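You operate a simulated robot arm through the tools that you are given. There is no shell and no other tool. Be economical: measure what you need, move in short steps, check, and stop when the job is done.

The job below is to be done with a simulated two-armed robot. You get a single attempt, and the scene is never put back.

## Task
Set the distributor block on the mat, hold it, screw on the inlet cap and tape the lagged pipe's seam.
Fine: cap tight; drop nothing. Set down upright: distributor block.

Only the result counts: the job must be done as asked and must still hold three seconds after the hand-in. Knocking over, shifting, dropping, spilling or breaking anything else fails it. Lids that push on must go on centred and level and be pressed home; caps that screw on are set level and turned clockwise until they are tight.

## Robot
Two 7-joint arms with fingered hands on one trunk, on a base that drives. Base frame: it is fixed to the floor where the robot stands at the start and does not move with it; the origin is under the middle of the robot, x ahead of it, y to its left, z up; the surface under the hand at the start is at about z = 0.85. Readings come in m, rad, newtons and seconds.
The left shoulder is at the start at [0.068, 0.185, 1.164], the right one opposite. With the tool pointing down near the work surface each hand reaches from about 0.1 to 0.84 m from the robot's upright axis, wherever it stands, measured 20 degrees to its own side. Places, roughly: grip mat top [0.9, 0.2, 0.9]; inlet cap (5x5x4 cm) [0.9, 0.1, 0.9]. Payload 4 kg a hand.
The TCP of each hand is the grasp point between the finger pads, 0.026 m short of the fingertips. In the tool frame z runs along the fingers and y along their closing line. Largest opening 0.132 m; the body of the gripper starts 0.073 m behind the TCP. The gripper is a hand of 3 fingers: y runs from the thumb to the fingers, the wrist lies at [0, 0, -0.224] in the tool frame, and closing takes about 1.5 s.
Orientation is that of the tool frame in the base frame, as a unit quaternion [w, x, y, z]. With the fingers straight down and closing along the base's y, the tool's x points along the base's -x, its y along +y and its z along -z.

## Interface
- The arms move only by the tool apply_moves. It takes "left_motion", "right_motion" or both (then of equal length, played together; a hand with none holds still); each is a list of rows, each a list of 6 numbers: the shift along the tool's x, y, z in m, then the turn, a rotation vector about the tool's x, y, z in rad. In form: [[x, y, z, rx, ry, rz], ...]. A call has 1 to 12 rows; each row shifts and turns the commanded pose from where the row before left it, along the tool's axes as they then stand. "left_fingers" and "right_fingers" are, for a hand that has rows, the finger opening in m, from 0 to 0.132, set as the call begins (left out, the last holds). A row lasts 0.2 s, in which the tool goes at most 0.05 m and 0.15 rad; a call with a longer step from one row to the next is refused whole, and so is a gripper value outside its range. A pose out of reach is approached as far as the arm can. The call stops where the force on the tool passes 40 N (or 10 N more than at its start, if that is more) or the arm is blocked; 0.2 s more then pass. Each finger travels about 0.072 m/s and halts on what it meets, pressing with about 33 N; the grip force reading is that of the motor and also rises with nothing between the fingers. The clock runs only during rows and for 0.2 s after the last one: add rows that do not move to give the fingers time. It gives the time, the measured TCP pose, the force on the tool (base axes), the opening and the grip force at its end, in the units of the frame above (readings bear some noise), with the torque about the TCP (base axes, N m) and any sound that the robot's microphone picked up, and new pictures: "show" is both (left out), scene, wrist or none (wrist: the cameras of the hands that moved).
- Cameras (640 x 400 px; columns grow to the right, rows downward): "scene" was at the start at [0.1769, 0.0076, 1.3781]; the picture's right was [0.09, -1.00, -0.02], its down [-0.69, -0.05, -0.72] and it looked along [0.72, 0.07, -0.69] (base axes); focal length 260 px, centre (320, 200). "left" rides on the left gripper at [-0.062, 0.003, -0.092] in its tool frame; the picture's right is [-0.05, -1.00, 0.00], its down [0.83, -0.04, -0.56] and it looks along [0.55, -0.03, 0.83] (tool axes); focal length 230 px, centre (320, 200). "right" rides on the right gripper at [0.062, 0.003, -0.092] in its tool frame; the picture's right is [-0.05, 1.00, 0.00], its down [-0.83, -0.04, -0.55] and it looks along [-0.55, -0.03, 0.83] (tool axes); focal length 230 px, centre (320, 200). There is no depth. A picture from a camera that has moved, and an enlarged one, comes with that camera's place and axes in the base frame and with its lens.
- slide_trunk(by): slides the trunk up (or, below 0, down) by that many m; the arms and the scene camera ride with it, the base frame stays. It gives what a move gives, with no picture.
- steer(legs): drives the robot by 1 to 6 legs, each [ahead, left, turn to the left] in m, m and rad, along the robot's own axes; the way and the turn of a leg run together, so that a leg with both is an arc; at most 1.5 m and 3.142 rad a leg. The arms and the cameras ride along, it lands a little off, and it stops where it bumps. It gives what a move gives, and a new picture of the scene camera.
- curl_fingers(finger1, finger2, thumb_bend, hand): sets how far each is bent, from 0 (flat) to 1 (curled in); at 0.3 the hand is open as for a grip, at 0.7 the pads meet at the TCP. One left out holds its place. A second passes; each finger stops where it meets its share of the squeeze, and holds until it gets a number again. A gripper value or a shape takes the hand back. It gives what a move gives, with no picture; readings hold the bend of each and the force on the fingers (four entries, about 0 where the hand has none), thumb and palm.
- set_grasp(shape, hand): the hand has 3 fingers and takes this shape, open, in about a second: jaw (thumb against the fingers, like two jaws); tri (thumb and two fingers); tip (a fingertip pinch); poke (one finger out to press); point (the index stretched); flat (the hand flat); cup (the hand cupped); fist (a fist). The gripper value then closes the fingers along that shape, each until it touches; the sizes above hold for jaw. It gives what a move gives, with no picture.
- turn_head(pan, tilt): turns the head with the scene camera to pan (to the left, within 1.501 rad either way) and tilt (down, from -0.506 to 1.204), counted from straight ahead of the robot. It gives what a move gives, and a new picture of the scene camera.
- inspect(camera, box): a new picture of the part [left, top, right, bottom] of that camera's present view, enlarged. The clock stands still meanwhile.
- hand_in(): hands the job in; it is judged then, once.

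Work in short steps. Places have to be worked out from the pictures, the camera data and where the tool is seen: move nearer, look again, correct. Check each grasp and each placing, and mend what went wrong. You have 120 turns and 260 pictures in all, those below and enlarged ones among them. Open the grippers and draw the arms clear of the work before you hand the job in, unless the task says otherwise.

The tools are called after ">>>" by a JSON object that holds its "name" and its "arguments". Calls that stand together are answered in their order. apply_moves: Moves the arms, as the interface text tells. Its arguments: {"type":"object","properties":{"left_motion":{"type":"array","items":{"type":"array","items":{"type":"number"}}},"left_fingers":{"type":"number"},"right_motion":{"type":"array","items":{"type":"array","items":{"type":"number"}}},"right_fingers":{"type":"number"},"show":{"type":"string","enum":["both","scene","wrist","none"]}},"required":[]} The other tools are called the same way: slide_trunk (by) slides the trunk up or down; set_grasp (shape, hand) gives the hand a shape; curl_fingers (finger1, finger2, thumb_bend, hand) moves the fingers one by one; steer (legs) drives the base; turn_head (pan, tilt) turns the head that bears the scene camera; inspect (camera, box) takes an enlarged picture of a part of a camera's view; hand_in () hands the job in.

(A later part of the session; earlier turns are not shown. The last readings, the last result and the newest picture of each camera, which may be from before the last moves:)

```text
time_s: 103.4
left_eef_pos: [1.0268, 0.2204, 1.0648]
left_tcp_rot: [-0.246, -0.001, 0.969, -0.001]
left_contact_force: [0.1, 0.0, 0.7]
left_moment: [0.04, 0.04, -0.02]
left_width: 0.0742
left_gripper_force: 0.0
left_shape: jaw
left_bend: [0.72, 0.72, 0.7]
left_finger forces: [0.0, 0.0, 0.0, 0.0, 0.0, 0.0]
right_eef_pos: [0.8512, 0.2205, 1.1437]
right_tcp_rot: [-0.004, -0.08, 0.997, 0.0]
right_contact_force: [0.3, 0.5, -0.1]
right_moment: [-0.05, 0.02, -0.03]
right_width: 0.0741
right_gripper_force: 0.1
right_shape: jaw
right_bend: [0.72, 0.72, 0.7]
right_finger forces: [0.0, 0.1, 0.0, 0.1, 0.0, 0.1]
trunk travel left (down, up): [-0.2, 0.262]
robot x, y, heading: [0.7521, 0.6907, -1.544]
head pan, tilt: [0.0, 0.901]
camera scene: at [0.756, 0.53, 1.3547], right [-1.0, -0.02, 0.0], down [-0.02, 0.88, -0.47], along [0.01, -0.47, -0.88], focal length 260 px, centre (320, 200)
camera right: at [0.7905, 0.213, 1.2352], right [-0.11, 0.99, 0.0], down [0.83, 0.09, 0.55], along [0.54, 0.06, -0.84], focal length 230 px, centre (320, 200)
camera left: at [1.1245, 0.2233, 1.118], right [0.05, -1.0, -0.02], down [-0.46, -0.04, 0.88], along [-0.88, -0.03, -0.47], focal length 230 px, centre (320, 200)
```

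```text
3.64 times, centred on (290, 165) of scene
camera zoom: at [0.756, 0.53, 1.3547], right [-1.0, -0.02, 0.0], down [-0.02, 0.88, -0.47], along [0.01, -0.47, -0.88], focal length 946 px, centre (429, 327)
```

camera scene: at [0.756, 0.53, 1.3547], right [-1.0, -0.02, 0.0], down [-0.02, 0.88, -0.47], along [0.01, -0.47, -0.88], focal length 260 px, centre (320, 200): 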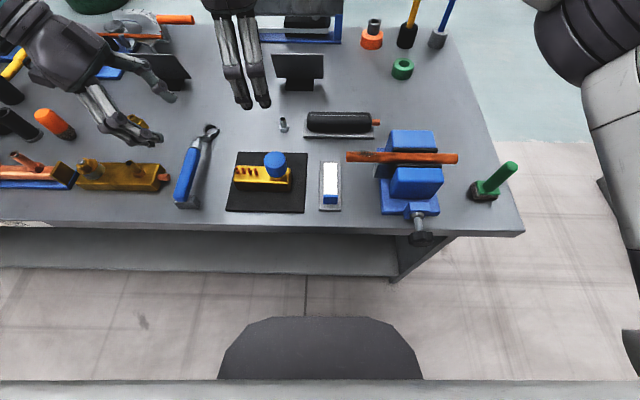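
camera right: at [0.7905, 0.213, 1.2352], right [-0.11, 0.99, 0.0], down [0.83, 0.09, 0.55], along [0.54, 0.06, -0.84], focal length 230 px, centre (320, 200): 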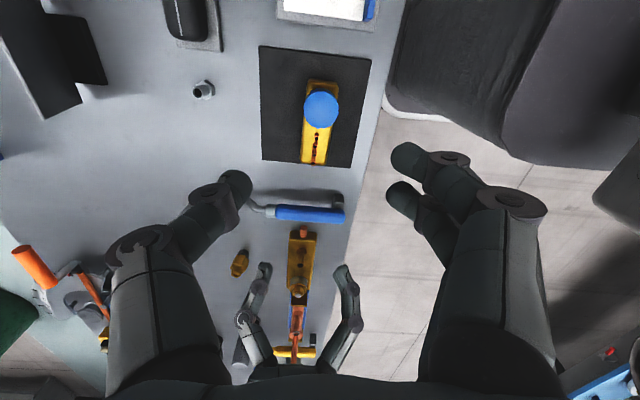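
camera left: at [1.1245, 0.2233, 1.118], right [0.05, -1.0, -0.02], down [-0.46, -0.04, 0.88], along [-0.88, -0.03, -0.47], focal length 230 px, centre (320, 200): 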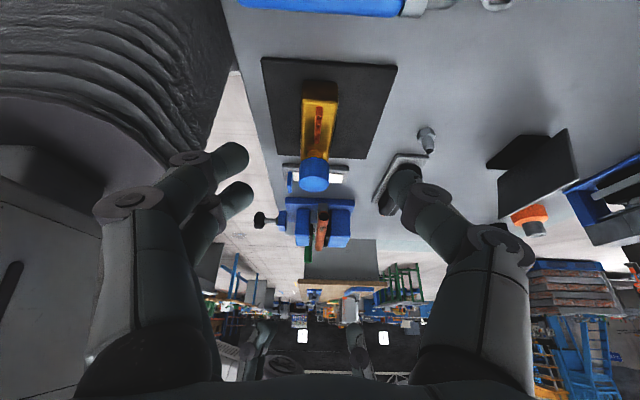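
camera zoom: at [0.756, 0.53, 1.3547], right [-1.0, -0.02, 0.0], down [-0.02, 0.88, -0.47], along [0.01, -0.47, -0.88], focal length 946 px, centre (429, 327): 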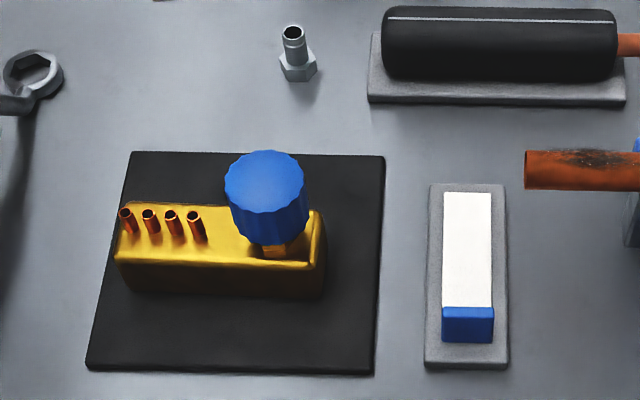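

Block stands upright on the mat with its cap. Next, the tape strip with the blue tab at ≈(0.74, 0.275). I move the right hand above it to look.

>>> {"name": "apply_moves", "arguments": {"right_motion": [[0, 0, 0, 0.008, 0, 0.15], [0.037, 0.015, 0, 0, 0, 0], [0.037, 0.015, 0, 0, 0, 0], [0.037, 0.015, 0, 0, 0, 0], [0, 0, 0.035, 0, 0, 0], [0, 0, 0.035, 0, 0, 0], [0, 0, 0, 0, 0, 0]], "right_fingers": 0.05, "show": "wrist"}}

>>> {"name": "inspect", "arguments": {"camera": "right", "box": [220, 60, 420, 220]}}

```text
time_s: 105.0
left_eef_pos: [1.0255, 0.22, 1.0657]
left_tcp_rot: [-0.247, 0.0, 0.969, -0.001]
left_contact_force: [0.2, -0.5, 0.1]
left_moment: [0.0, -0.01, -0.01]
left_width: 0.0745
left_gripper_force: 0.0
left_shape: jaw
left_bend: [0.72, 0.72, 0.7]
left_finger forces: [0.0, 0.0, 0.0, 0.0, 0.0, 0.0]
right_eef_pos: [0.741, 0.2646, 1.0708]
right_tcp_rot: [-0.005, -0.004, 1.0, -0.003]
right_contact_force: [-0.3, -0.7, -0.5]
right_moment: [-0.01, -0.02, 0.03]
right_width: 0.0507
right_gripper_force: 0.0
right_shape: jaw
right_bend: [0.73, 0.73, 0.7]
right_finger forces: [0.1, 0.0, 0.1, 0.1, 0.1, 0.0]
trunk travel left (down, up): [-0.2, 0.262]
robot x, y, heading: [0.7518, 0.6872, -1.546]
head pan, tilt: [0.0, 0.901]
camera right: at [0.6797, 0.2664, 1.1624], right [0.04, 1.0, -0.01], down [0.84, -0.03, 0.55], along [0.55, -0.03, -0.84], focal length 230 px, centre (320, 200)
```

right: 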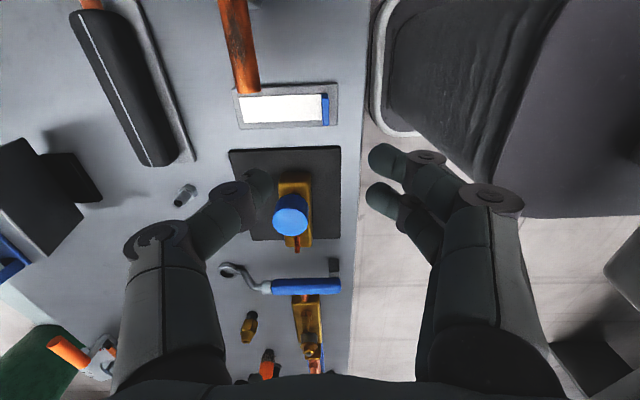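

```text
2.50 times, centred on (320, 140) of right
camera zoom: at [0.6797, 0.2664, 1.1624], right [0.04, 1.0, -0.01], down [0.84, -0.03, 0.55], along [0.55, -0.03, -0.84], focal length 575 px, centre (320, 350)
```

zoom: 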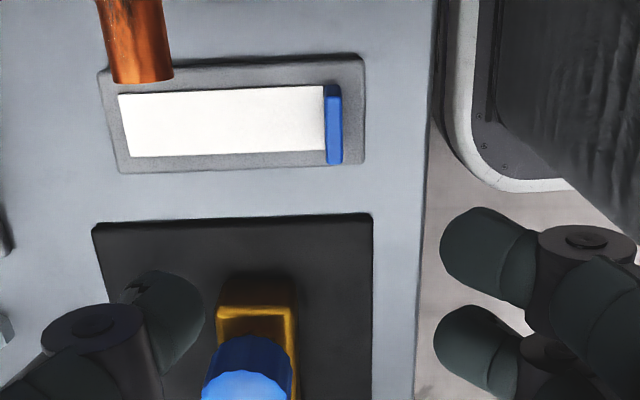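

Tab centre ≈ (0.739, 0.269), strip runs to y≈0.165. I descend above the tab.

>>> {"name": "apply_moves", "arguments": {"right_motion": [[0.002, 0.0045, 0.03, 0, 0, 0], [0, 0, 0.04, 0, 0, 0], [0, 0, 0.04, 0, 0, 0], [0, 0, 0.02, 0, 0, 0], [0, 0, 0, 0, 0, 0]], "show": "wrist"}}

>>> {"name": "inspect", "arguments": {"camera": "scene", "box": [290, 130, 370, 220]}}

```text
time_s: 106.2
left_eef_pos: [1.026, 0.2195, 1.0649]
left_tcp_rot: [-0.246, -0.001, 0.969, -0.001]
left_contact_force: [0.2, -0.5, -0.7]
left_moment: [-0.02, 0.01, -0.04]
left_width: 0.0743
left_gripper_force: 0.0
left_shape: jaw
left_bend: [0.72, 0.72, 0.7]
left_finger forces: [0.1, 0.0, 0.0, 0.0, 0.0, 0.1]
right_eef_pos: [0.7366, 0.2687, 0.9413]
right_tcp_rot: [-0.005, -0.005, 1.0, -0.003]
right_contact_force: [-0.1, 0.0, 0.6]
right_moment: [0.03, 0.01, 0.05]
right_width: 0.0504
right_gripper_force: 0.1
right_shape: jaw
right_bend: [0.73, 0.73, 0.7]
right_finger forces: [0.1, 0.0, 0.1, 0.0, 0.1, 0.0]
trunk travel left (down, up): [-0.2, 0.262]
robot x, y, heading: [0.7487, 0.6941, -1.545]
head pan, tilt: [0.0, 0.901]
camera right: at [0.675, 0.2706, 1.033], right [0.04, 1.0, -0.01], down [0.84, -0.03, 0.55], along [0.55, -0.03, -0.84], focal length 230 px, centre (320, 200)
```

right: 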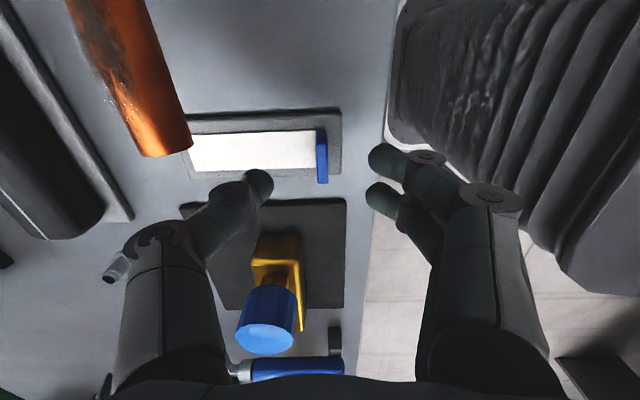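

```text
4.44 times, centred on (330, 175) of scene
camera zoom: at [0.756, 0.5298, 1.3547], right [-1.0, -0.02, 0.0], down [-0.02, 0.88, -0.47], along [0.01, -0.47, -0.88], focal length 1156 px, centre (276, 311)
```

zoom: 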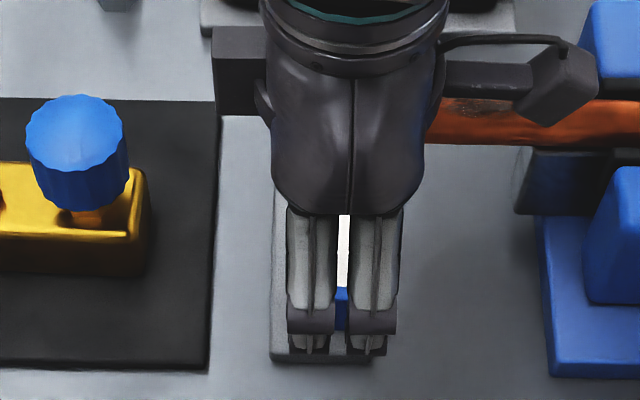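

Clear of the vise pipe by about 1 cm; I shift +6 mm in x for more room, and go down to z≈0.895 around the tab.

>>> {"name": "apply_moves", "arguments": {"right_motion": [[-0.006, 0, 0.006, 0, 0, 0], [0, 0, 0.02, 0, 0, 0], [0, 0, 0.015, 0, 0, 0], [0, 0, 0.005, 0, 0, 0], [0, 0, 0, 0, 0, 0]], "show": "wrist"}}

>>> {"name": "inspect", "arguments": {"camera": "left", "box": [240, 130, 400, 260]}}

```text
time_s: 107.4
left_eef_pos: [1.0263, 0.2196, 1.0647]
left_tcp_rot: [-0.246, -0.001, 0.969, -0.001]
left_contact_force: [-0.5, 0.4, -0.2]
left_moment: [-0.07, 0.0, 0.01]
left_width: 0.0744
left_gripper_force: 0.0
left_shape: jaw
left_bend: [0.72, 0.72, 0.7]
left_finger forces: [0.1, 0.0, 0.0, 0.0, 0.0, 0.0]
right_eef_pos: [0.741, 0.2683, 0.8952]
right_tcp_rot: [-0.005, -0.006, 1.0, -0.002]
right_contact_force: [0.2, 0.3, -0.5]
right_moment: [-0.02, 0.02, 0.0]
right_width: 0.0504
right_gripper_force: 0.1
right_shape: jaw
right_bend: [0.73, 0.73, 0.7]
right_finger forces: [0.0, 0.1, 0.1, 0.0, 0.1, 0.0]
trunk travel left (down, up): [-0.2, 0.262]
robot x, y, heading: [0.7502, 0.692, -1.545]
head pan, tilt: [0.0, 0.901]
camera right: at [0.6802, 0.2695, 0.987], right [0.04, 1.0, -0.01], down [0.84, -0.03, 0.55], along [0.55, -0.03, -0.84], focal length 230 px, centre (320, 200)
```

right: 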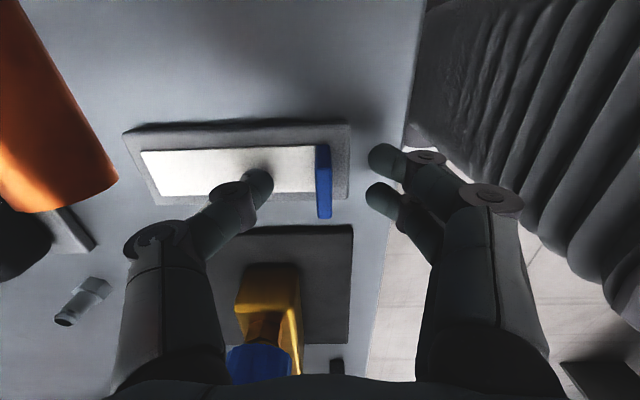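

```text
3.08 times, centred on (320, 195) of left
camera zoom: at [1.1241, 0.2228, 1.1177], right [0.05, -1.0, -0.02], down [-0.47, -0.04, 0.88], along [-0.88, -0.03, -0.47], focal length 708 px, centre (320, 215)
```

zoom: 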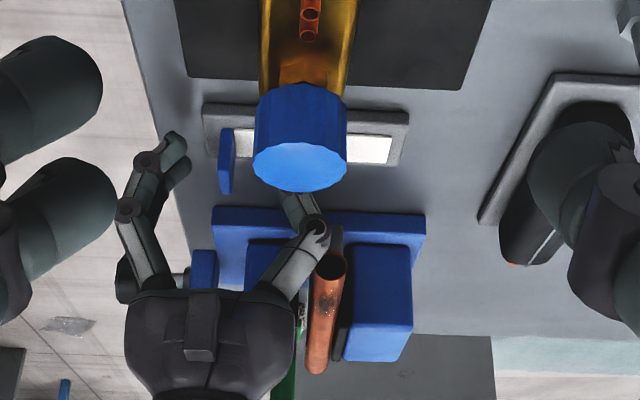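

Tab is between the fingers; shift −3 mm in x and close on it.

>>> {"name": "apply_moves", "arguments": {"right_motion": [[0.003, 0, 0.001, 0, 0, 0], [0, 0, 0, 0, 0, 0]], "show": "none"}}

>>> {"name": "apply_moves", "arguments": {"right_motion": [[0, 0, 0, 0, 0, 0], [0, 0, 0, 0, 0, 0], [0, 0, 0, 0, 0, 0], [0, 0, 0, 0, 0, 0], [0, 0, 0, 0, 0, 0]], "right_fingers": 0.0, "show": "wrist"}}

```text
time_s: 108.0
left_eef_pos: [1.026, 0.2201, 1.0652]
left_tcp_rot: [-0.246, -0.001, 0.969, -0.001]
left_contact_force: [0.0, 0.3, -0.1]
left_moment: [-0.01, 0.01, -0.02]
left_width: 0.0747
left_gripper_force: 0.1
left_shape: jaw
left_bend: [0.72, 0.72, 0.7]
left_finger forces: [0.0, 0.0, 0.1, 0.0, 0.0, 0.0]
right_eef_pos: [0.7379, 0.2673, 0.8942]
right_tcp_rot: [-0.004, -0.004, 1.0, -0.003]
right_contact_force: [0.3, 0.3, -0.2]
right_moment: [0.0, -0.04, 0.01]
right_width: 0.0504
right_gripper_force: 0.1
right_shape: jaw
right_bend: [0.73, 0.73, 0.7]
right_finger forces: [0.0, 0.0, 0.0, 0.0, 0.0, 0.1]
trunk travel left (down, up): [-0.2, 0.262]
robot x, y, heading: [0.7505, 0.6873, -1.55]
head pan, tilt: [0.0, 0.901]
```

```text
time_s: 109.2
left_eef_pos: [1.0267, 0.2192, 1.0656]
left_tcp_rot: [-0.246, -0.001, 0.969, -0.001]
left_contact_force: [-0.2, 0.1, 0.2]
left_moment: [-0.02, -0.01, -0.01]
left_width: 0.0742
left_gripper_force: 0.1
left_shape: jaw
left_bend: [0.72, 0.72, 0.7]
left_finger forces: [0.0, 0.0, 0.0, 0.0, 0.0, 0.0]
right_eef_pos: [0.7387, 0.2678, 0.8949]
right_tcp_rot: [-0.005, -0.005, 1.0, -0.003]
right_contact_force: [0.9, 1.3, -0.6]
right_moment: [0.03, -0.04, -0.05]
right_width: 0.0027
right_gripper_force: 33.0
right_shape: jaw
right_bend: [0.7, 0.7, 0.7]
right_finger forces: [14.8, 14.7, 0.0, 0.0, 29.4, 0.0]
trunk travel left (down, up): [-0.2, 0.262]
robot x, y, heading: [0.7527, 0.6886, -1.547]
head pan, tilt: [0.0, 0.901]
camera right: at [0.6772, 0.2691, 0.9867], right [0.04, 1.0, -0.01], down [0.84, -0.03, 0.55], along [0.55, -0.03, -0.84], focal length 230 px, centre (320, 200)
```

right: 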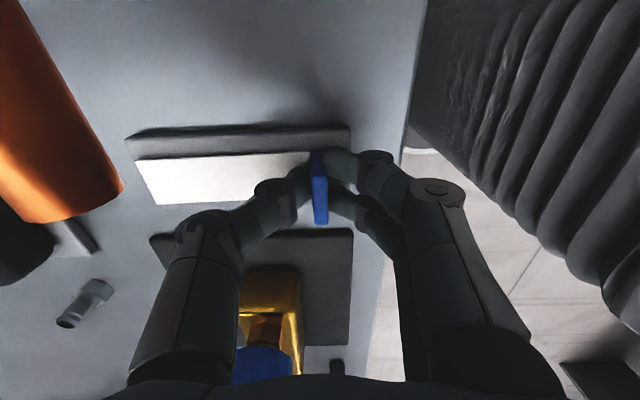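

Tab gripped. Lift gently and watch how the strip behaves.

>>> {"name": "apply_moves", "arguments": {"right_motion": [[0, 0, -0.005, 0, 0, 0], [0, 0, -0.01, 0, 0, 0], [0, 0, -0.02, 0, 0, 0], [0, 0, -0.03, 0, 0, 0], [0, 0, 0, 0, 0, 0]], "show": "wrist"}}

>>> {"name": "inspect", "arguments": {"camera": "scene", "box": [270, 100, 380, 220]}}

>>> {"name": "inspect", "arguments": {"camera": "left", "box": [240, 130, 400, 260]}}

```text
time_s: 110.4
left_eef_pos: [1.0254, 0.2203, 1.0652]
left_tcp_rot: [-0.246, -0.002, 0.969, -0.001]
left_contact_force: [0.4, 0.5, -0.1]
left_moment: [0.02, 0.0, -0.01]
left_width: 0.0743
left_gripper_force: 0.0
left_shape: jaw
left_bend: [0.72, 0.72, 0.7]
left_finger forces: [0.0, 0.0, 0.0, 0.0, 0.0, 0.0]
right_eef_pos: [0.7367, 0.2683, 0.9623]
right_tcp_rot: [-0.004, -0.005, 1.0, -0.003]
right_contact_force: [-0.1, 0.7, 0.6]
right_moment: [0.01, -0.03, 0.03]
right_width: 0.0027
right_gripper_force: 33.0
right_shape: jaw
right_bend: [0.7, 0.7, 0.7]
right_finger forces: [14.7, 14.7, 0.0, 0.1, 29.3, 0.0]
trunk travel left (down, up): [-0.2, 0.262]
robot x, y, heading: [0.7541, 0.6898, -1.548]
head pan, tilt: [0.0, 0.901]
camera right: at [0.6765, 0.2698, 1.0548], right [0.04, 1.0, -0.01], down [0.84, -0.03, 0.55], along [0.55, -0.03, -0.84], focal length 230 px, centre (320, 200)
```

right: 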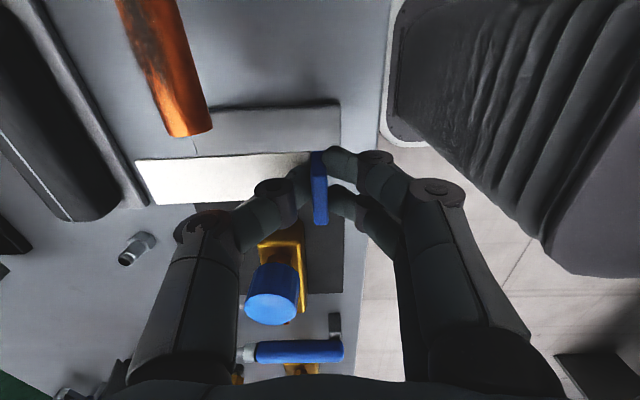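

```text
3.33 times, centred on (325, 160) of scene
camera zoom: at [0.7557, 0.5294, 1.3546], right [-1.0, -0.02, 0.0], down [-0.02, 0.88, -0.47], along [0.01, -0.47, -0.88], focal length 867 px, centre (303, 333)
```

zoom: 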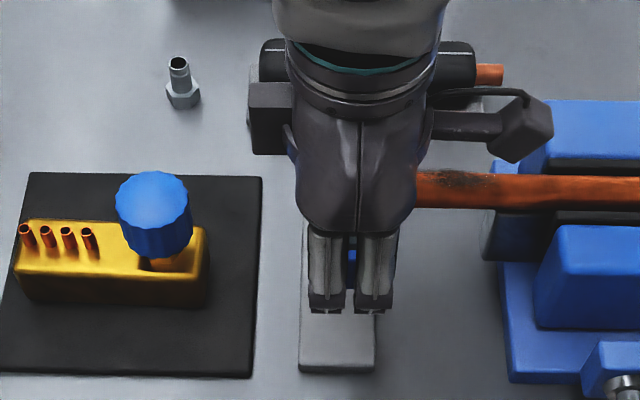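

```text
3.08 times, centred on (320, 195) of left
camera zoom: at [1.124, 0.2226, 1.1176], right [0.05, -1.0, -0.02], down [-0.47, -0.04, 0.88], along [-0.88, -0.03, -0.47], focal length 708 px, centre (320, 215)
```

zoom: 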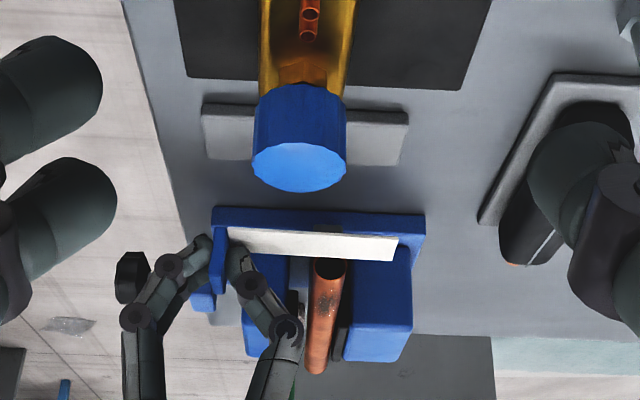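

The strip is stiff and came off with the tab. I raise it and turn the hand +90° (cw) so the strip will point along −x.

>>> {"name": "apply_moves", "arguments": {"right_motion": [[0, 0, -0.045, 0, 0, 0], [0, 0, -0.045, 0, 0, 0], [0, 0, -0.045, 0, 0, 0], [0, 0, 0, 0, 0, 0.15], [0, 0, 0, 0, 0, 0.15], [0, 0, 0, 0, 0, 0.15], [0, 0, 0, 0, 0, 0.15], [0, 0, 0, 0, 0, 0.15], [0, 0, 0, 0, 0, 0.15], [0, 0, 0, 0, 0, 0.15], [0, 0, 0, 0, 0, 0.15]], "show": "none"}}

>>> {"name": "apply_moves", "arguments": {"right_motion": [[0, 0, 0, 0, 0, 0.125], [0, 0, 0, 0, 0, 0.125], [0, 0, 0, 0, 0, 0.121], [-0.043, 0.006, 0, 0, 0, 0], [-0.043, 0.006, 0, 0, 0, 0], [-0.043, 0.006, 0, 0, 0, 0], [-0.043, 0.006, 0, 0, 0, 0], [-0.043, 0.006, 0, 0, 0, 0], [0, 0, 0, 0, 0, 0]], "show": "both"}}

```text
time_s: 112.8
left_eef_pos: [1.027, 0.2196, 1.0643]
left_tcp_rot: [-0.246, -0.001, 0.969, -0.001]
left_contact_force: [-0.1, -0.5, -0.7]
left_moment: [0.01, -0.03, -0.02]
left_width: 0.0746
left_gripper_force: 0.2
left_shape: jaw
left_bend: [0.72, 0.72, 0.7]
left_finger forces: [0.0, 0.0, 0.1, 0.1, 0.0, 0.1]
right_eef_pos: [0.7413, 0.2688, 1.0954]
right_tcp_rot: [-0.002, 0.562, 0.827, -0.005]
right_contact_force: [-0.6, -0.2, -1.1]
right_moment: [0.0, 0.01, 0.0]
right_width: 0.0027
right_gripper_force: 33.2
right_shape: jaw
right_bend: [0.7, 0.7, 0.7]
right_finger forces: [14.6, 14.7, 0.0, 0.0, 29.4, 0.1]
trunk travel left (down, up): [-0.2, 0.262]
robot x, y, heading: [0.7535, 0.6929, -1.549]
head pan, tilt: [0.0, 0.901]
```

```text
time_s: 114.8
left_eef_pos: [1.0258, 0.2199, 1.0643]
left_tcp_rot: [-0.246, 0.0, 0.969, 0.0]
left_contact_force: [0.4, -0.2, -0.6]
left_moment: [0.01, -0.03, 0.0]
left_width: 0.0743
left_gripper_force: 0.0
left_shape: jaw
left_bend: [0.72, 0.72, 0.7]
left_finger forces: [0.0, 0.0, 0.1, 0.0, 0.0, 0.0]
right_eef_pos: [0.7718, 0.0547, 1.0982]
right_tcp_rot: [-0.001, 0.704, 0.71, -0.005]
right_contact_force: [0.1, -0.3, -0.5]
right_moment: [0.03, 0.0, 0.01]
right_width: 0.0026
right_gripper_force: 33.3
right_shape: jaw
right_bend: [0.7, 0.7, 0.7]
right_finger forces: [14.7, 14.7, 0.0, 0.0, 29.5, 0.1]
trunk travel left (down, up): [-0.2, 0.262]
robot x, y, heading: [0.7499, 0.6893, -1.547]
head pan, tilt: [0.0, 0.901]
camera scene: at [0.7552, 0.53, 1.3547], right [-1.0, -0.02, 0.0], down [-0.02, 0.88, -0.47], along [0.01, -0.47, -0.88], focal length 260 px, centre (320, 200)
camera right: at [0.7749, 0.1155, 1.1892], right [1.0, -0.04, -0.01], down [-0.03, -0.83, 0.56], along [-0.03, -0.56, -0.83], focal length 230 px, centre (320, 200)
```

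scene: 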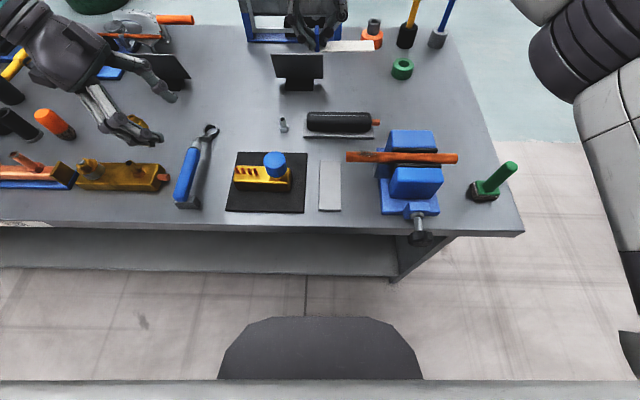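
right: 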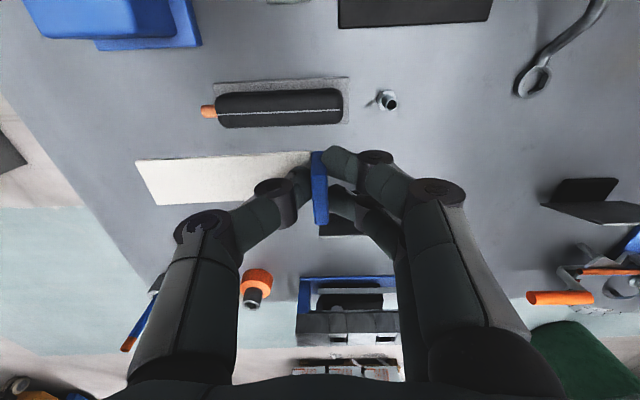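

Seen from above, the seam lies at y≈0.050, lagging spans x 0.649–0.797, top z≈0.90–0.91. I centre the strip (TCP x≈0.777, y≈0.053), straighten the yaw and lower to just above.

>>> {"name": "apply_moves", "arguments": {"right_motion": [[-0.002, 0.005, 0.03, 0, 0, 0.024], [0, 0, 0.04, 0, 0, 0], [0, 0, 0.04, 0, 0, 0], [0, 0, 0.02, 0, 0, 0], [0, 0, 0, 0, 0, 0]], "show": "wrist"}}

>>> {"name": "inspect", "arguments": {"camera": "scene", "box": [270, 70, 400, 160]}}

>>> {"name": "inspect", "arguments": {"camera": "right", "box": [60, 100, 380, 260]}}

```text
time_s: 116.0
left_eef_pos: [1.026, 0.2199, 1.066]
left_tcp_rot: [-0.247, 0.0, 0.969, 0.0]
left_contact_force: [1.2, 0.4, -0.5]
left_moment: [-0.02, 0.01, 0.03]
left_width: 0.0746
left_gripper_force: 0.0
left_shape: jaw
left_bend: [0.72, 0.72, 0.7]
left_finger forces: [0.1, 0.0, 0.0, 0.1, 0.0, 0.0]
right_eef_pos: [0.776, 0.0512, 0.9651]
right_tcp_rot: [0.0, 0.713, 0.701, -0.006]
right_contact_force: [-0.1, 0.2, -0.5]
right_moment: [0.0, -0.05, 0.01]
right_width: 0.0026
right_gripper_force: 32.5
right_shape: jaw
right_bend: [0.7, 0.7, 0.7]
right_finger forces: [14.7, 14.7, 0.0, 0.1, 29.5, 0.1]
trunk travel left (down, up): [-0.2, 0.262]
robot x, y, heading: [0.7522, 0.6887, -1.549]
head pan, tilt: [0.0, 0.901]
camera right: at [0.7813, 0.1118, 1.0565], right [1.0, -0.07, -0.01], down [-0.05, -0.83, 0.56], along [-0.04, -0.56, -0.83], focal length 230 px, centre (320, 200)
```

right: 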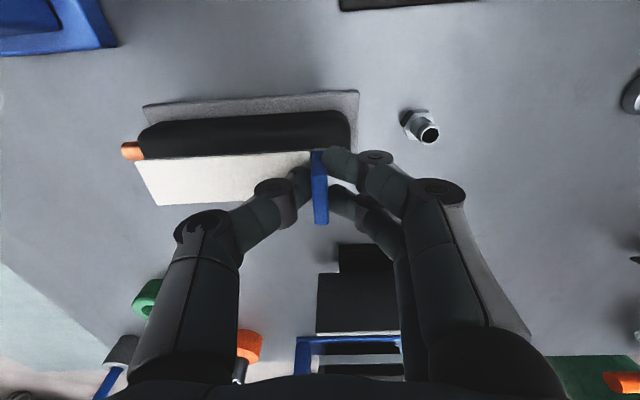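

```text
4.44 times, centred on (335, 115) of scene
camera zoom: at [0.756, 0.5299, 1.3548], right [-1.0, -0.02, 0.0], down [-0.02, 0.88, -0.47], along [0.01, -0.47, -0.88], focal length 1156 px, centre (253, 578)
```

zoom: 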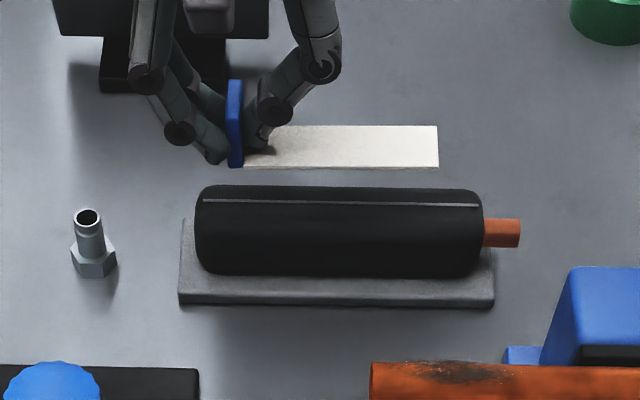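

```text
2.00 times, centred on (220, 180) of right
camera zoom: at [0.7813, 0.1118, 1.0565], right [1.0, -0.07, -0.01], down [-0.05, -0.83, 0.56], along [-0.04, -0.56, -0.83], focal length 460 px, centre (520, 240)
```

zoom: 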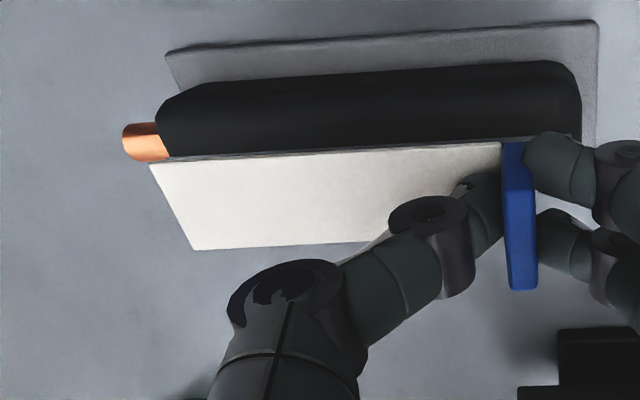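

Strip is well centred in x; a residual yaw of ~0.02 rad remains. I correct it and lower toward contact, using force to find the pipe top.

>>> {"name": "apply_moves", "arguments": {"right_motion": [[0, 0, 0.008, 0, 0, 0.02], [0, 0, 0.008, 0, 0, 0], [0, 0, 0.005, 0, 0, 0], [0, 0, 0, 0, 0, 0]], "show": "none"}}

>>> {"name": "inspect", "arguments": {"camera": "scene", "box": [290, 90, 390, 150]}}

>>> {"name": "inspect", "arguments": {"camera": "left", "box": [340, 100, 480, 240]}}

```text
time_s: 117.0
left_eef_pos: [1.0258, 0.2202, 1.0647]
left_tcp_rot: [-0.246, -0.001, 0.969, -0.001]
left_contact_force: [-0.4, -0.5, -0.8]
left_moment: [0.01, -0.02, -0.02]
left_width: 0.0744
left_gripper_force: 0.2
left_shape: jaw
left_bend: [0.72, 0.72, 0.7]
left_finger forces: [0.0, 0.0, 0.0, 0.0, 0.0, 0.0]
right_eef_pos: [0.776, 0.0515, 0.9448]
right_tcp_rot: [0.0, 0.719, 0.695, -0.005]
right_contact_force: [0.9, -0.1, -1.0]
right_moment: [-0.01, -0.03, -0.02]
right_width: 0.0027
right_gripper_force: 33.1
right_shape: jaw
right_bend: [0.7, 0.7, 0.7]
right_finger forces: [14.7, 14.8, 0.0, 0.1, 29.4, 0.0]
trunk travel left (down, up): [-0.2, 0.262]
robot x, y, heading: [0.7536, 0.6915, -1.545]
head pan, tilt: [0.0, 0.901]
```

```text
6.40 times, centred on (340, 120) of scene
camera zoom: at [0.7559, 0.5296, 1.3547], right [-1.0, -0.02, 0.0], down [-0.02, 0.88, -0.47], along [0.01, -0.47, -0.88], focal length 1665 px, centre (192, 712)
```

zoom: 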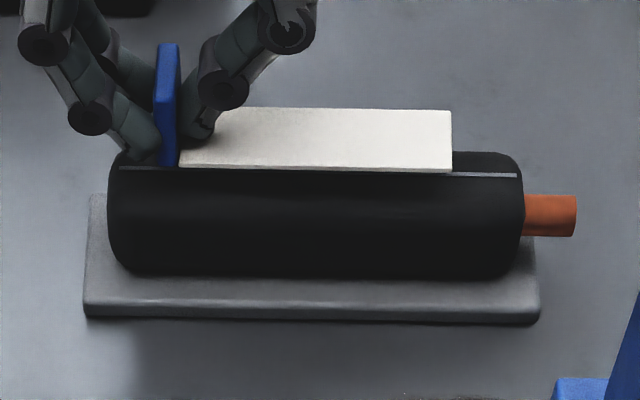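

```text
2.86 times, centred on (410, 170) of left
camera zoom: at [1.1243, 0.2228, 1.1177], right [0.05, -1.0, -0.02], down [-0.47, -0.04, 0.88], along [-0.88, -0.03, -0.47], focal length 657 px, centre (63, 286)
```

zoom: 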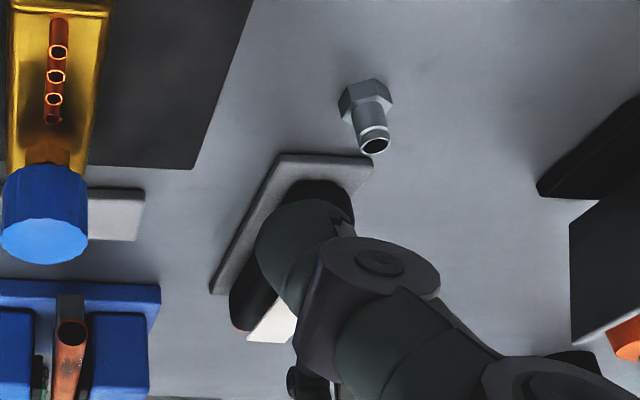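

Strip is parallel to the seam. Continue down carefully until contact.

>>> {"name": "apply_moves", "arguments": {"right_motion": [[0, 0, 0.003, 0, 0, 0], [0, 0, 0.002, 0, 0, 0], [0, 0, 0.002, 0, 0, 0], [0, 0, 0, 0, 0, 0]], "show": "none"}}

>>> {"name": "apply_moves", "arguments": {"right_motion": [[0, 0, 0.001, 0, 0, 0], [0, 0, 0.001, 0, 0, 0], [0, 0, 0.001, 0, 0, 0], [0, 0, 0, 0, 0, 0]], "show": "none"}}

>>> {"name": "inspect", "arguments": {"camera": "scene", "box": [290, 90, 390, 150]}}

```text
time_s: 118.0
left_eef_pos: [1.0261, 0.2195, 1.0644]
left_tcp_rot: [-0.246, -0.001, 0.969, -0.001]
left_contact_force: [-0.4, 0.3, 0.2]
left_moment: [-0.01, 0.0, -0.01]
left_width: 0.0745
left_gripper_force: 0.0
left_shape: jaw
left_bend: [0.72, 0.72, 0.7]
left_finger forces: [0.0, 0.0, 0.0, 0.1, 0.0, 0.0]
right_eef_pos: [0.7767, 0.0507, 0.938]
right_tcp_rot: [-0.002, 0.718, 0.696, -0.004]
right_contact_force: [0.3, 0.0, -0.5]
right_moment: [0.01, -0.02, 0.01]
right_width: 0.0025
right_gripper_force: 33.3
right_shape: jaw
right_bend: [0.7, 0.7, 0.7]
right_finger forces: [14.7, 14.7, 0.0, 0.0, 29.5, 0.0]
trunk travel left (down, up): [-0.2, 0.262]
robot x, y, heading: [0.7485, 0.6876, -1.547]
head pan, tilt: [0.0, 0.901]
```

```text
time_s: 119.0
left_eef_pos: [1.0265, 0.2186, 1.0645]
left_tcp_rot: [-0.247, -0.002, 0.969, -0.002]
left_contact_force: [0.2, -0.1, 1.0]
left_moment: [-0.01, -0.03, 0.0]
left_width: 0.0744
left_gripper_force: 0.0
left_shape: jaw
left_bend: [0.72, 0.72, 0.7]
left_finger forces: [0.1, 0.1, 0.1, 0.1, 0.1, 0.0]
right_eef_pos: [0.7764, 0.0516, 0.9362]
right_tcp_rot: [-0.002, 0.718, 0.696, -0.006]
right_contact_force: [-0.6, 0.0, -0.5]
right_moment: [0.01, -0.02, -0.01]
right_width: 0.0025
right_gripper_force: 32.7
right_shape: jaw
right_bend: [0.7, 0.7, 0.7]
right_finger forces: [14.7, 14.6, 0.0, 0.1, 29.6, 0.0]
trunk travel left (down, up): [-0.2, 0.262]
robot x, y, heading: [0.7495, 0.6882, -1.553]
head pan, tilt: [0.0, 0.901]
```

```text
6.40 times, centred on (340, 120) of scene
camera zoom: at [0.7559, 0.5296, 1.3547], right [-1.0, -0.02, 0.0], down [-0.02, 0.88, -0.47], along [0.01, -0.47, -0.88], focal length 1665 px, centre (192, 712)
```

zoom: 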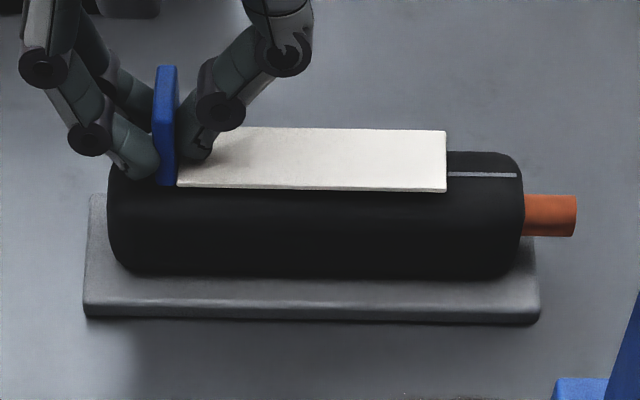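

Strip is now 15 px (≈7 mm of height) from covering the seam centrally. Continue down 1 mm at a time.

>>> {"name": "apply_moves", "arguments": {"right_motion": [[0, 0, 0.001, 0, 0, 0], [0, 0, 0.001, 0, 0, 0], [0, 0, 0.001, 0, 0, 0], [0, 0, 0, 0, 0, 0]], "show": "none"}}

>>> {"name": "apply_moves", "arguments": {"right_motion": [[0, 0, 0.001, 0, 0, 0], [0, 0, 0.001, 0, 0, 0], [0, 0, 0, 0, 0, 0]], "show": "none"}}

>>> {"name": "inspect", "arguments": {"camera": "scene", "box": [290, 90, 390, 150]}}

```text
time_s: 120.0
left_eef_pos: [1.0261, 0.2198, 1.0649]
left_tcp_rot: [-0.246, -0.001, 0.969, 0.0]
left_contact_force: [0.0, -0.4, 0.3]
left_moment: [0.0, -0.01, -0.04]
left_width: 0.0742
left_gripper_force: 0.0
left_shape: jaw
left_bend: [0.72, 0.72, 0.7]
left_finger forces: [0.1, 0.0, 0.0, 0.0, 0.0, 0.1]
right_eef_pos: [0.7758, 0.051, 0.9313]
right_tcp_rot: [-0.001, 0.719, 0.695, -0.006]
right_contact_force: [0.0, -0.7, -0.2]
right_moment: [0.01, -0.05, 0.0]
right_width: 0.0029
right_gripper_force: 33.1
right_shape: jaw
right_bend: [0.7, 0.7, 0.7]
right_finger forces: [14.9, 14.7, 0.1, 0.1, 29.6, 0.0]
trunk travel left (down, up): [-0.2, 0.262]
robot x, y, heading: [0.7475, 0.689, -1.546]
head pan, tilt: [0.0, 0.901]
```

```text
time_s: 120.8
left_eef_pos: [1.0266, 0.2198, 1.065]
left_tcp_rot: [-0.246, 0.0, 0.969, -0.001]
left_contact_force: [-0.4, -0.4, -0.6]
left_moment: [-0.03, 0.02, 0.0]
left_width: 0.0744
left_gripper_force: 0.0
left_shape: jaw
left_bend: [0.72, 0.72, 0.7]
left_finger forces: [0.0, 0.0, 0.0, 0.1, 0.1, 0.0]
right_eef_pos: [0.7762, 0.0514, 0.932]
right_tcp_rot: [-0.001, 0.719, 0.695, -0.005]
right_contact_force: [-0.4, -1.7, 6.0]
right_moment: [-0.04, -0.02, -0.06]
right_width: 0.0027
right_gripper_force: 33.1
right_shape: jaw
right_bend: [0.71, 0.7, 0.7]
right_finger forces: [15.8, 15.3, 0.0, 0.0, 31.4, 0.0]
trunk travel left (down, up): [-0.2, 0.262]
robot x, y, heading: [0.7517, 0.6902, -1.545]
head pan, tilt: [0.0, 0.901]
```

```text
6.40 times, centred on (340, 120) of scene
camera zoom: at [0.7558, 0.53, 1.3548], right [-1.0, -0.02, 0.0], down [-0.02, 0.88, -0.47], along [0.01, -0.47, -0.88], focal length 1665 px, centre (192, 712)
```

zoom: 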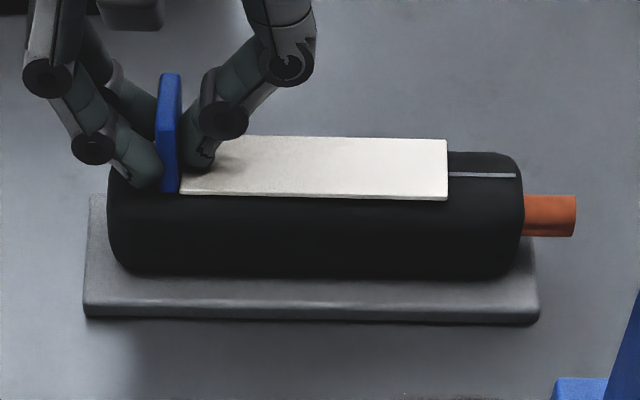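

Contact (6 N) with the strip lying on the lagging; the seam is ≈3 mm off-centre toward the robot. I lift slightly, shift +3 mm y, and set down again.

>>> {"name": "apply_moves", "arguments": {"right_motion": [[0, 0, -0.003, 0, 0, 0], [0.003, 0, 0, 0, 0, 0], [0, 0, 0.002, 0, 0, 0], [0, 0, 0.001, 0, 0, 0], [0, 0, 0, 0, 0, 0]], "show": "wrist"}}

>>> {"name": "inspect", "arguments": {"camera": "scene", "box": [290, 90, 390, 150]}}

>>> {"name": "inspect", "arguments": {"camera": "right", "box": [100, 90, 380, 250]}}

```text
time_s: 122.0
left_eef_pos: [1.0254, 0.2185, 1.0641]
left_tcp_rot: [-0.246, -0.001, 0.969, -0.001]
left_contact_force: [-0.1, 0.4, 0.1]
left_moment: [0.02, 0.01, 0.0]
left_width: 0.0746
left_gripper_force: 0.0
left_shape: jaw
left_bend: [0.72, 0.72, 0.7]
left_finger forces: [0.1, 0.0, 0.0, 0.0, 0.0, 0.0]
right_eef_pos: [0.7762, 0.0528, 0.932]
right_tcp_rot: [0.001, 0.719, 0.695, -0.006]
right_contact_force: [-1.0, -13.1, 10.7]
right_moment: [-0.24, 0.0, 0.09]
right_width: 0.0029
right_gripper_force: 32.6
right_shape: jaw
right_bend: [0.71, 0.7, 0.71]
right_finger forces: [15.5, 17.2, 0.0, 0.1, 33.9, 0.0]
trunk travel left (down, up): [-0.2, 0.262]
robot x, y, heading: [0.7523, 0.6909, -1.546]
head pan, tilt: [0.0, 0.901]
camera right: at [0.7815, 0.1141, 1.0223], right [1.0, -0.09, -0.01], down [-0.07, -0.82, 0.56], along [-0.05, -0.56, -0.83], focal length 230 px, centre (320, 200)
```

right: 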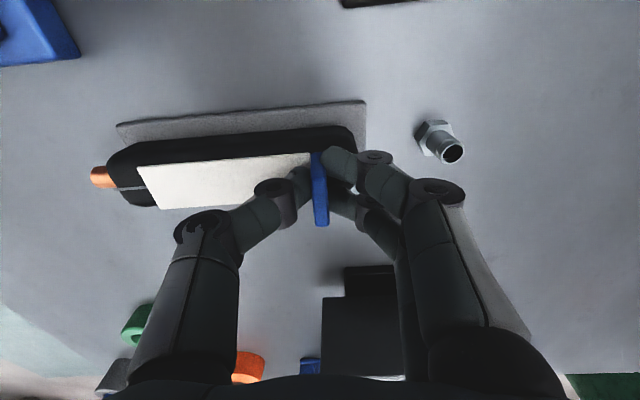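

```text
6.40 times, centred on (340, 120) of scene
camera zoom: at [0.7557, 0.529, 1.3548], right [-1.0, -0.02, 0.0], down [-0.02, 0.88, -0.47], along [0.01, -0.47, -0.88], focal length 1665 px, centre (192, 712)
```

zoom: 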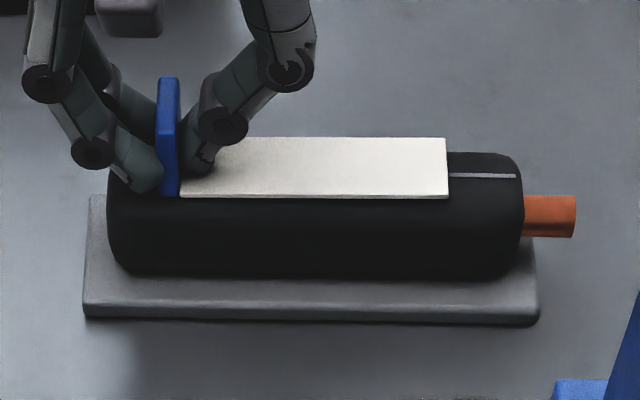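

```text
2.29 times, centred on (240, 170) of right
camera zoom: at [0.7815, 0.1141, 1.0223], right [1.0, -0.09, -0.01], down [-0.07, -0.82, 0.56], along [-0.05, -0.56, -0.83], focal length 526 px, centre (503, 269)
```

zoom: 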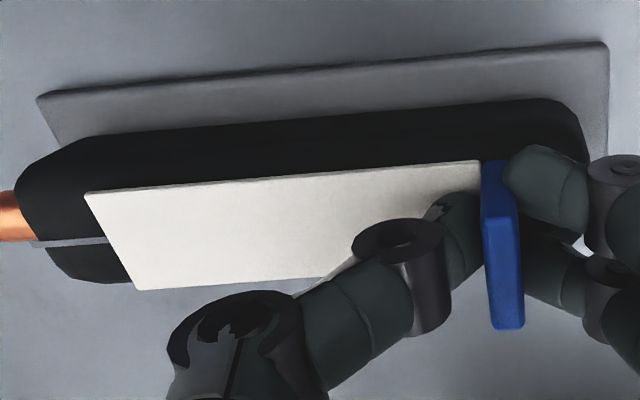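

From above, the seam enters exactly at the strip's middle. I relieve the lateral load, then press down a little before releasing the tab.

>>> {"name": "apply_moves", "arguments": {"right_motion": [[-0.002, 0, 0, 0, 0, 0], [0, 0, 0, 0, 0, 0]], "show": "none"}}

>>> {"name": "apply_moves", "arguments": {"right_motion": [[0, 0, 0.001, 0, 0, 0], [0, 0, 0.001, 0, 0, 0], [0, 0, 0, 0, 0, 0]], "show": "none"}}

>>> {"name": "inspect", "arguments": {"camera": "right", "box": [100, 90, 380, 250]}}

```text
time_s: 122.6
left_eef_pos: [1.0252, 0.2211, 1.0661]
left_tcp_rot: [-0.246, -0.001, 0.969, -0.002]
left_contact_force: [0.7, 0.3, 0.7]
left_moment: [0.01, -0.03, 0.01]
left_width: 0.0746
left_gripper_force: 0.1
left_shape: jaw
left_bend: [0.72, 0.72, 0.7]
left_finger forces: [0.0, 0.1, 0.0, 0.1, 0.0, 0.1]
right_eef_pos: [0.7758, 0.0533, 0.9325]
right_tcp_rot: [-0.001, 0.72, 0.694, -0.005]
right_contact_force: [-2.2, -8.6, 13.9]
right_moment: [-0.13, 0.03, 0.07]
right_width: 0.0033
right_gripper_force: 33.2
right_shape: jaw
right_bend: [0.71, 0.7, 0.71]
right_finger forces: [15.6, 16.8, 0.0, 0.1, 35.7, 0.1]
trunk travel left (down, up): [-0.2, 0.262]
robot x, y, heading: [0.7545, 0.6888, -1.545]
head pan, tilt: [0.0, 0.901]
```

```text
time_s: 123.4
left_eef_pos: [1.0251, 0.2209, 1.0653]
left_tcp_rot: [-0.247, 0.0, 0.969, -0.001]
left_contact_force: [-0.1, -0.5, -0.3]
left_moment: [0.05, 0.0, 0.01]
left_width: 0.0742
left_gripper_force: 0.1
left_shape: jaw
left_bend: [0.72, 0.72, 0.7]
left_finger forces: [0.1, 0.0, 0.0, 0.1, 0.1, 0.0]
right_eef_pos: [0.7749, 0.0535, 0.9304]
right_tcp_rot: [0.001, 0.719, 0.695, -0.005]
right_contact_force: [-2.3, -11.3, 25.1]
right_moment: [-0.18, 0.03, 0.1]
right_width: 0.0033
right_gripper_force: 33.1
right_shape: jaw
right_bend: [0.71, 0.71, 0.71]
right_finger forces: [17.7, 18.6, 0.0, 0.1, 39.3, 0.0]
trunk travel left (down, up): [-0.2, 0.262]
robot x, y, heading: [0.7509, 0.688, -1.549]
head pan, tilt: [0.0, 0.901]
```

```text
2.29 times, centred on (240, 170) of right
camera zoom: at [0.7815, 0.114, 1.0214], right [1.0, -0.09, -0.01], down [-0.07, -0.82, 0.56], along [-0.05, -0.56, -0.83], focal length 526 px, centre (503, 269)
```

zoom: 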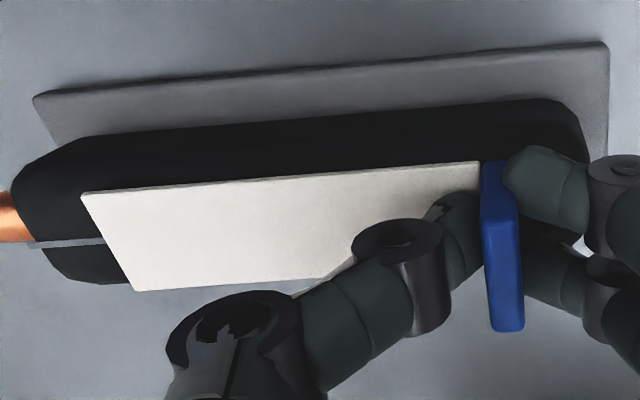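

Pressed with 25 N. I back off to a light load, relieve the y-force and open the fingers.

>>> {"name": "apply_moves", "arguments": {"right_motion": [[-0.001, 0, -0.0015, 0, 0, 0], [-0.001, 0, 0, 0, 0, 0], [0, 0, 0, 0, 0, 0]], "show": "none"}}

>>> {"name": "apply_moves", "arguments": {"right_motion": [[0, 0, 0, 0, 0, 0], [0, 0, 0, 0, 0, 0], [0, 0, 0, 0, 0, 0]], "right_fingers": 0.03, "show": "wrist"}}

>>> {"name": "inspect", "arguments": {"camera": "scene", "box": [290, 90, 390, 150]}}

```text
time_s: 124.2
left_eef_pos: [1.0262, 0.2223, 1.0653]
left_tcp_rot: [-0.247, 0.0, 0.969, -0.002]
left_contact_force: [-0.3, 0.2, 1.0]
left_moment: [-0.01, -0.02, 0.02]
left_width: 0.0745
left_gripper_force: 0.1
left_shape: jaw
left_bend: [0.72, 0.72, 0.7]
left_finger forces: [0.1, 0.0, 0.1, 0.1, 0.0, 0.0]
right_eef_pos: [0.7751, 0.0535, 0.9302]
right_tcp_rot: [-0.001, 0.718, 0.696, -0.005]
right_contact_force: [-1.9, 1.0, 19.8]
right_moment: [0.02, 0.01, 0.03]
right_width: 0.0035
right_gripper_force: 32.9
right_shape: jaw
right_bend: [0.71, 0.71, 0.71]
right_finger forces: [17.6, 17.8, 0.0, 0.1, 37.9, 0.0]
trunk travel left (down, up): [-0.2, 0.262]
robot x, y, heading: [0.752, 0.6905, -1.547]
head pan, tilt: [0.0, 0.901]
```

```text
time_s: 125.0
left_eef_pos: [1.026, 0.221, 1.0655]
left_tcp_rot: [-0.246, 0.0, 0.969, 0.0]
left_contact_force: [0.5, -0.9, 0.3]
left_moment: [-0.02, 0.01, -0.01]
left_width: 0.0746
left_gripper_force: 0.0
left_shape: jaw
left_bend: [0.72, 0.72, 0.7]
left_finger forces: [0.1, 0.0, 0.0, 0.1, 0.0, 0.0]
right_eef_pos: [0.776, 0.0508, 0.9278]
right_tcp_rot: [-0.001, 0.718, 0.696, -0.005]
right_contact_force: [1.6, 0.9, 4.1]
right_moment: [0.01, 0.07, -0.02]
right_width: 0.0286
right_gripper_force: 0.1
right_shape: jaw
right_bend: [0.73, 0.73, 0.72]
right_finger forces: [0.0, 0.1, 0.0, 0.1, 4.5, 0.0]
trunk travel left (down, up): [-0.2, 0.262]
robot x, y, heading: [0.7548, 0.6864, -1.546]
head pan, tilt: [0.0, 0.901]
camera right: at [0.7816, 0.1112, 1.0203], right [1.0, -0.09, -0.01], down [-0.07, -0.83, 0.56], along [-0.06, -0.56, -0.83], focal length 230 px, centre (320, 200)
```

right: 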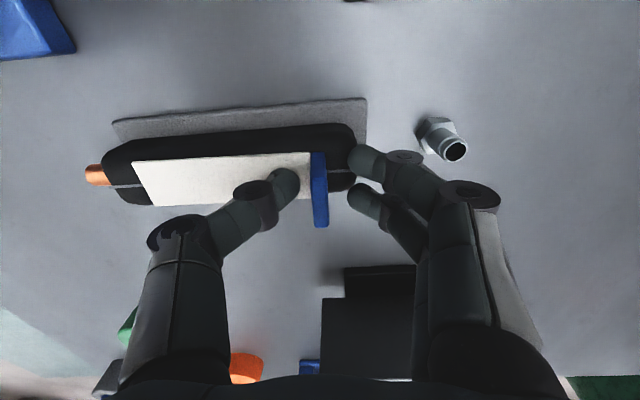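

```text
6.40 times, centred on (340, 120) of scene
camera zoom: at [0.756, 0.53, 1.3546], right [-1.0, -0.02, 0.0], down [-0.02, 0.88, -0.47], along [0.01, -0.47, -0.88], focal length 1665 px, centre (192, 712)
```

zoom: 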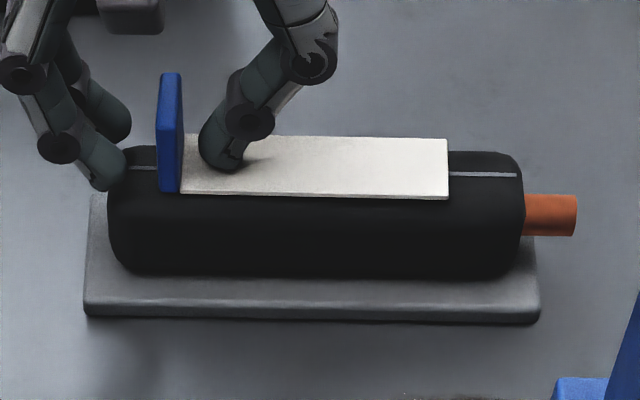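

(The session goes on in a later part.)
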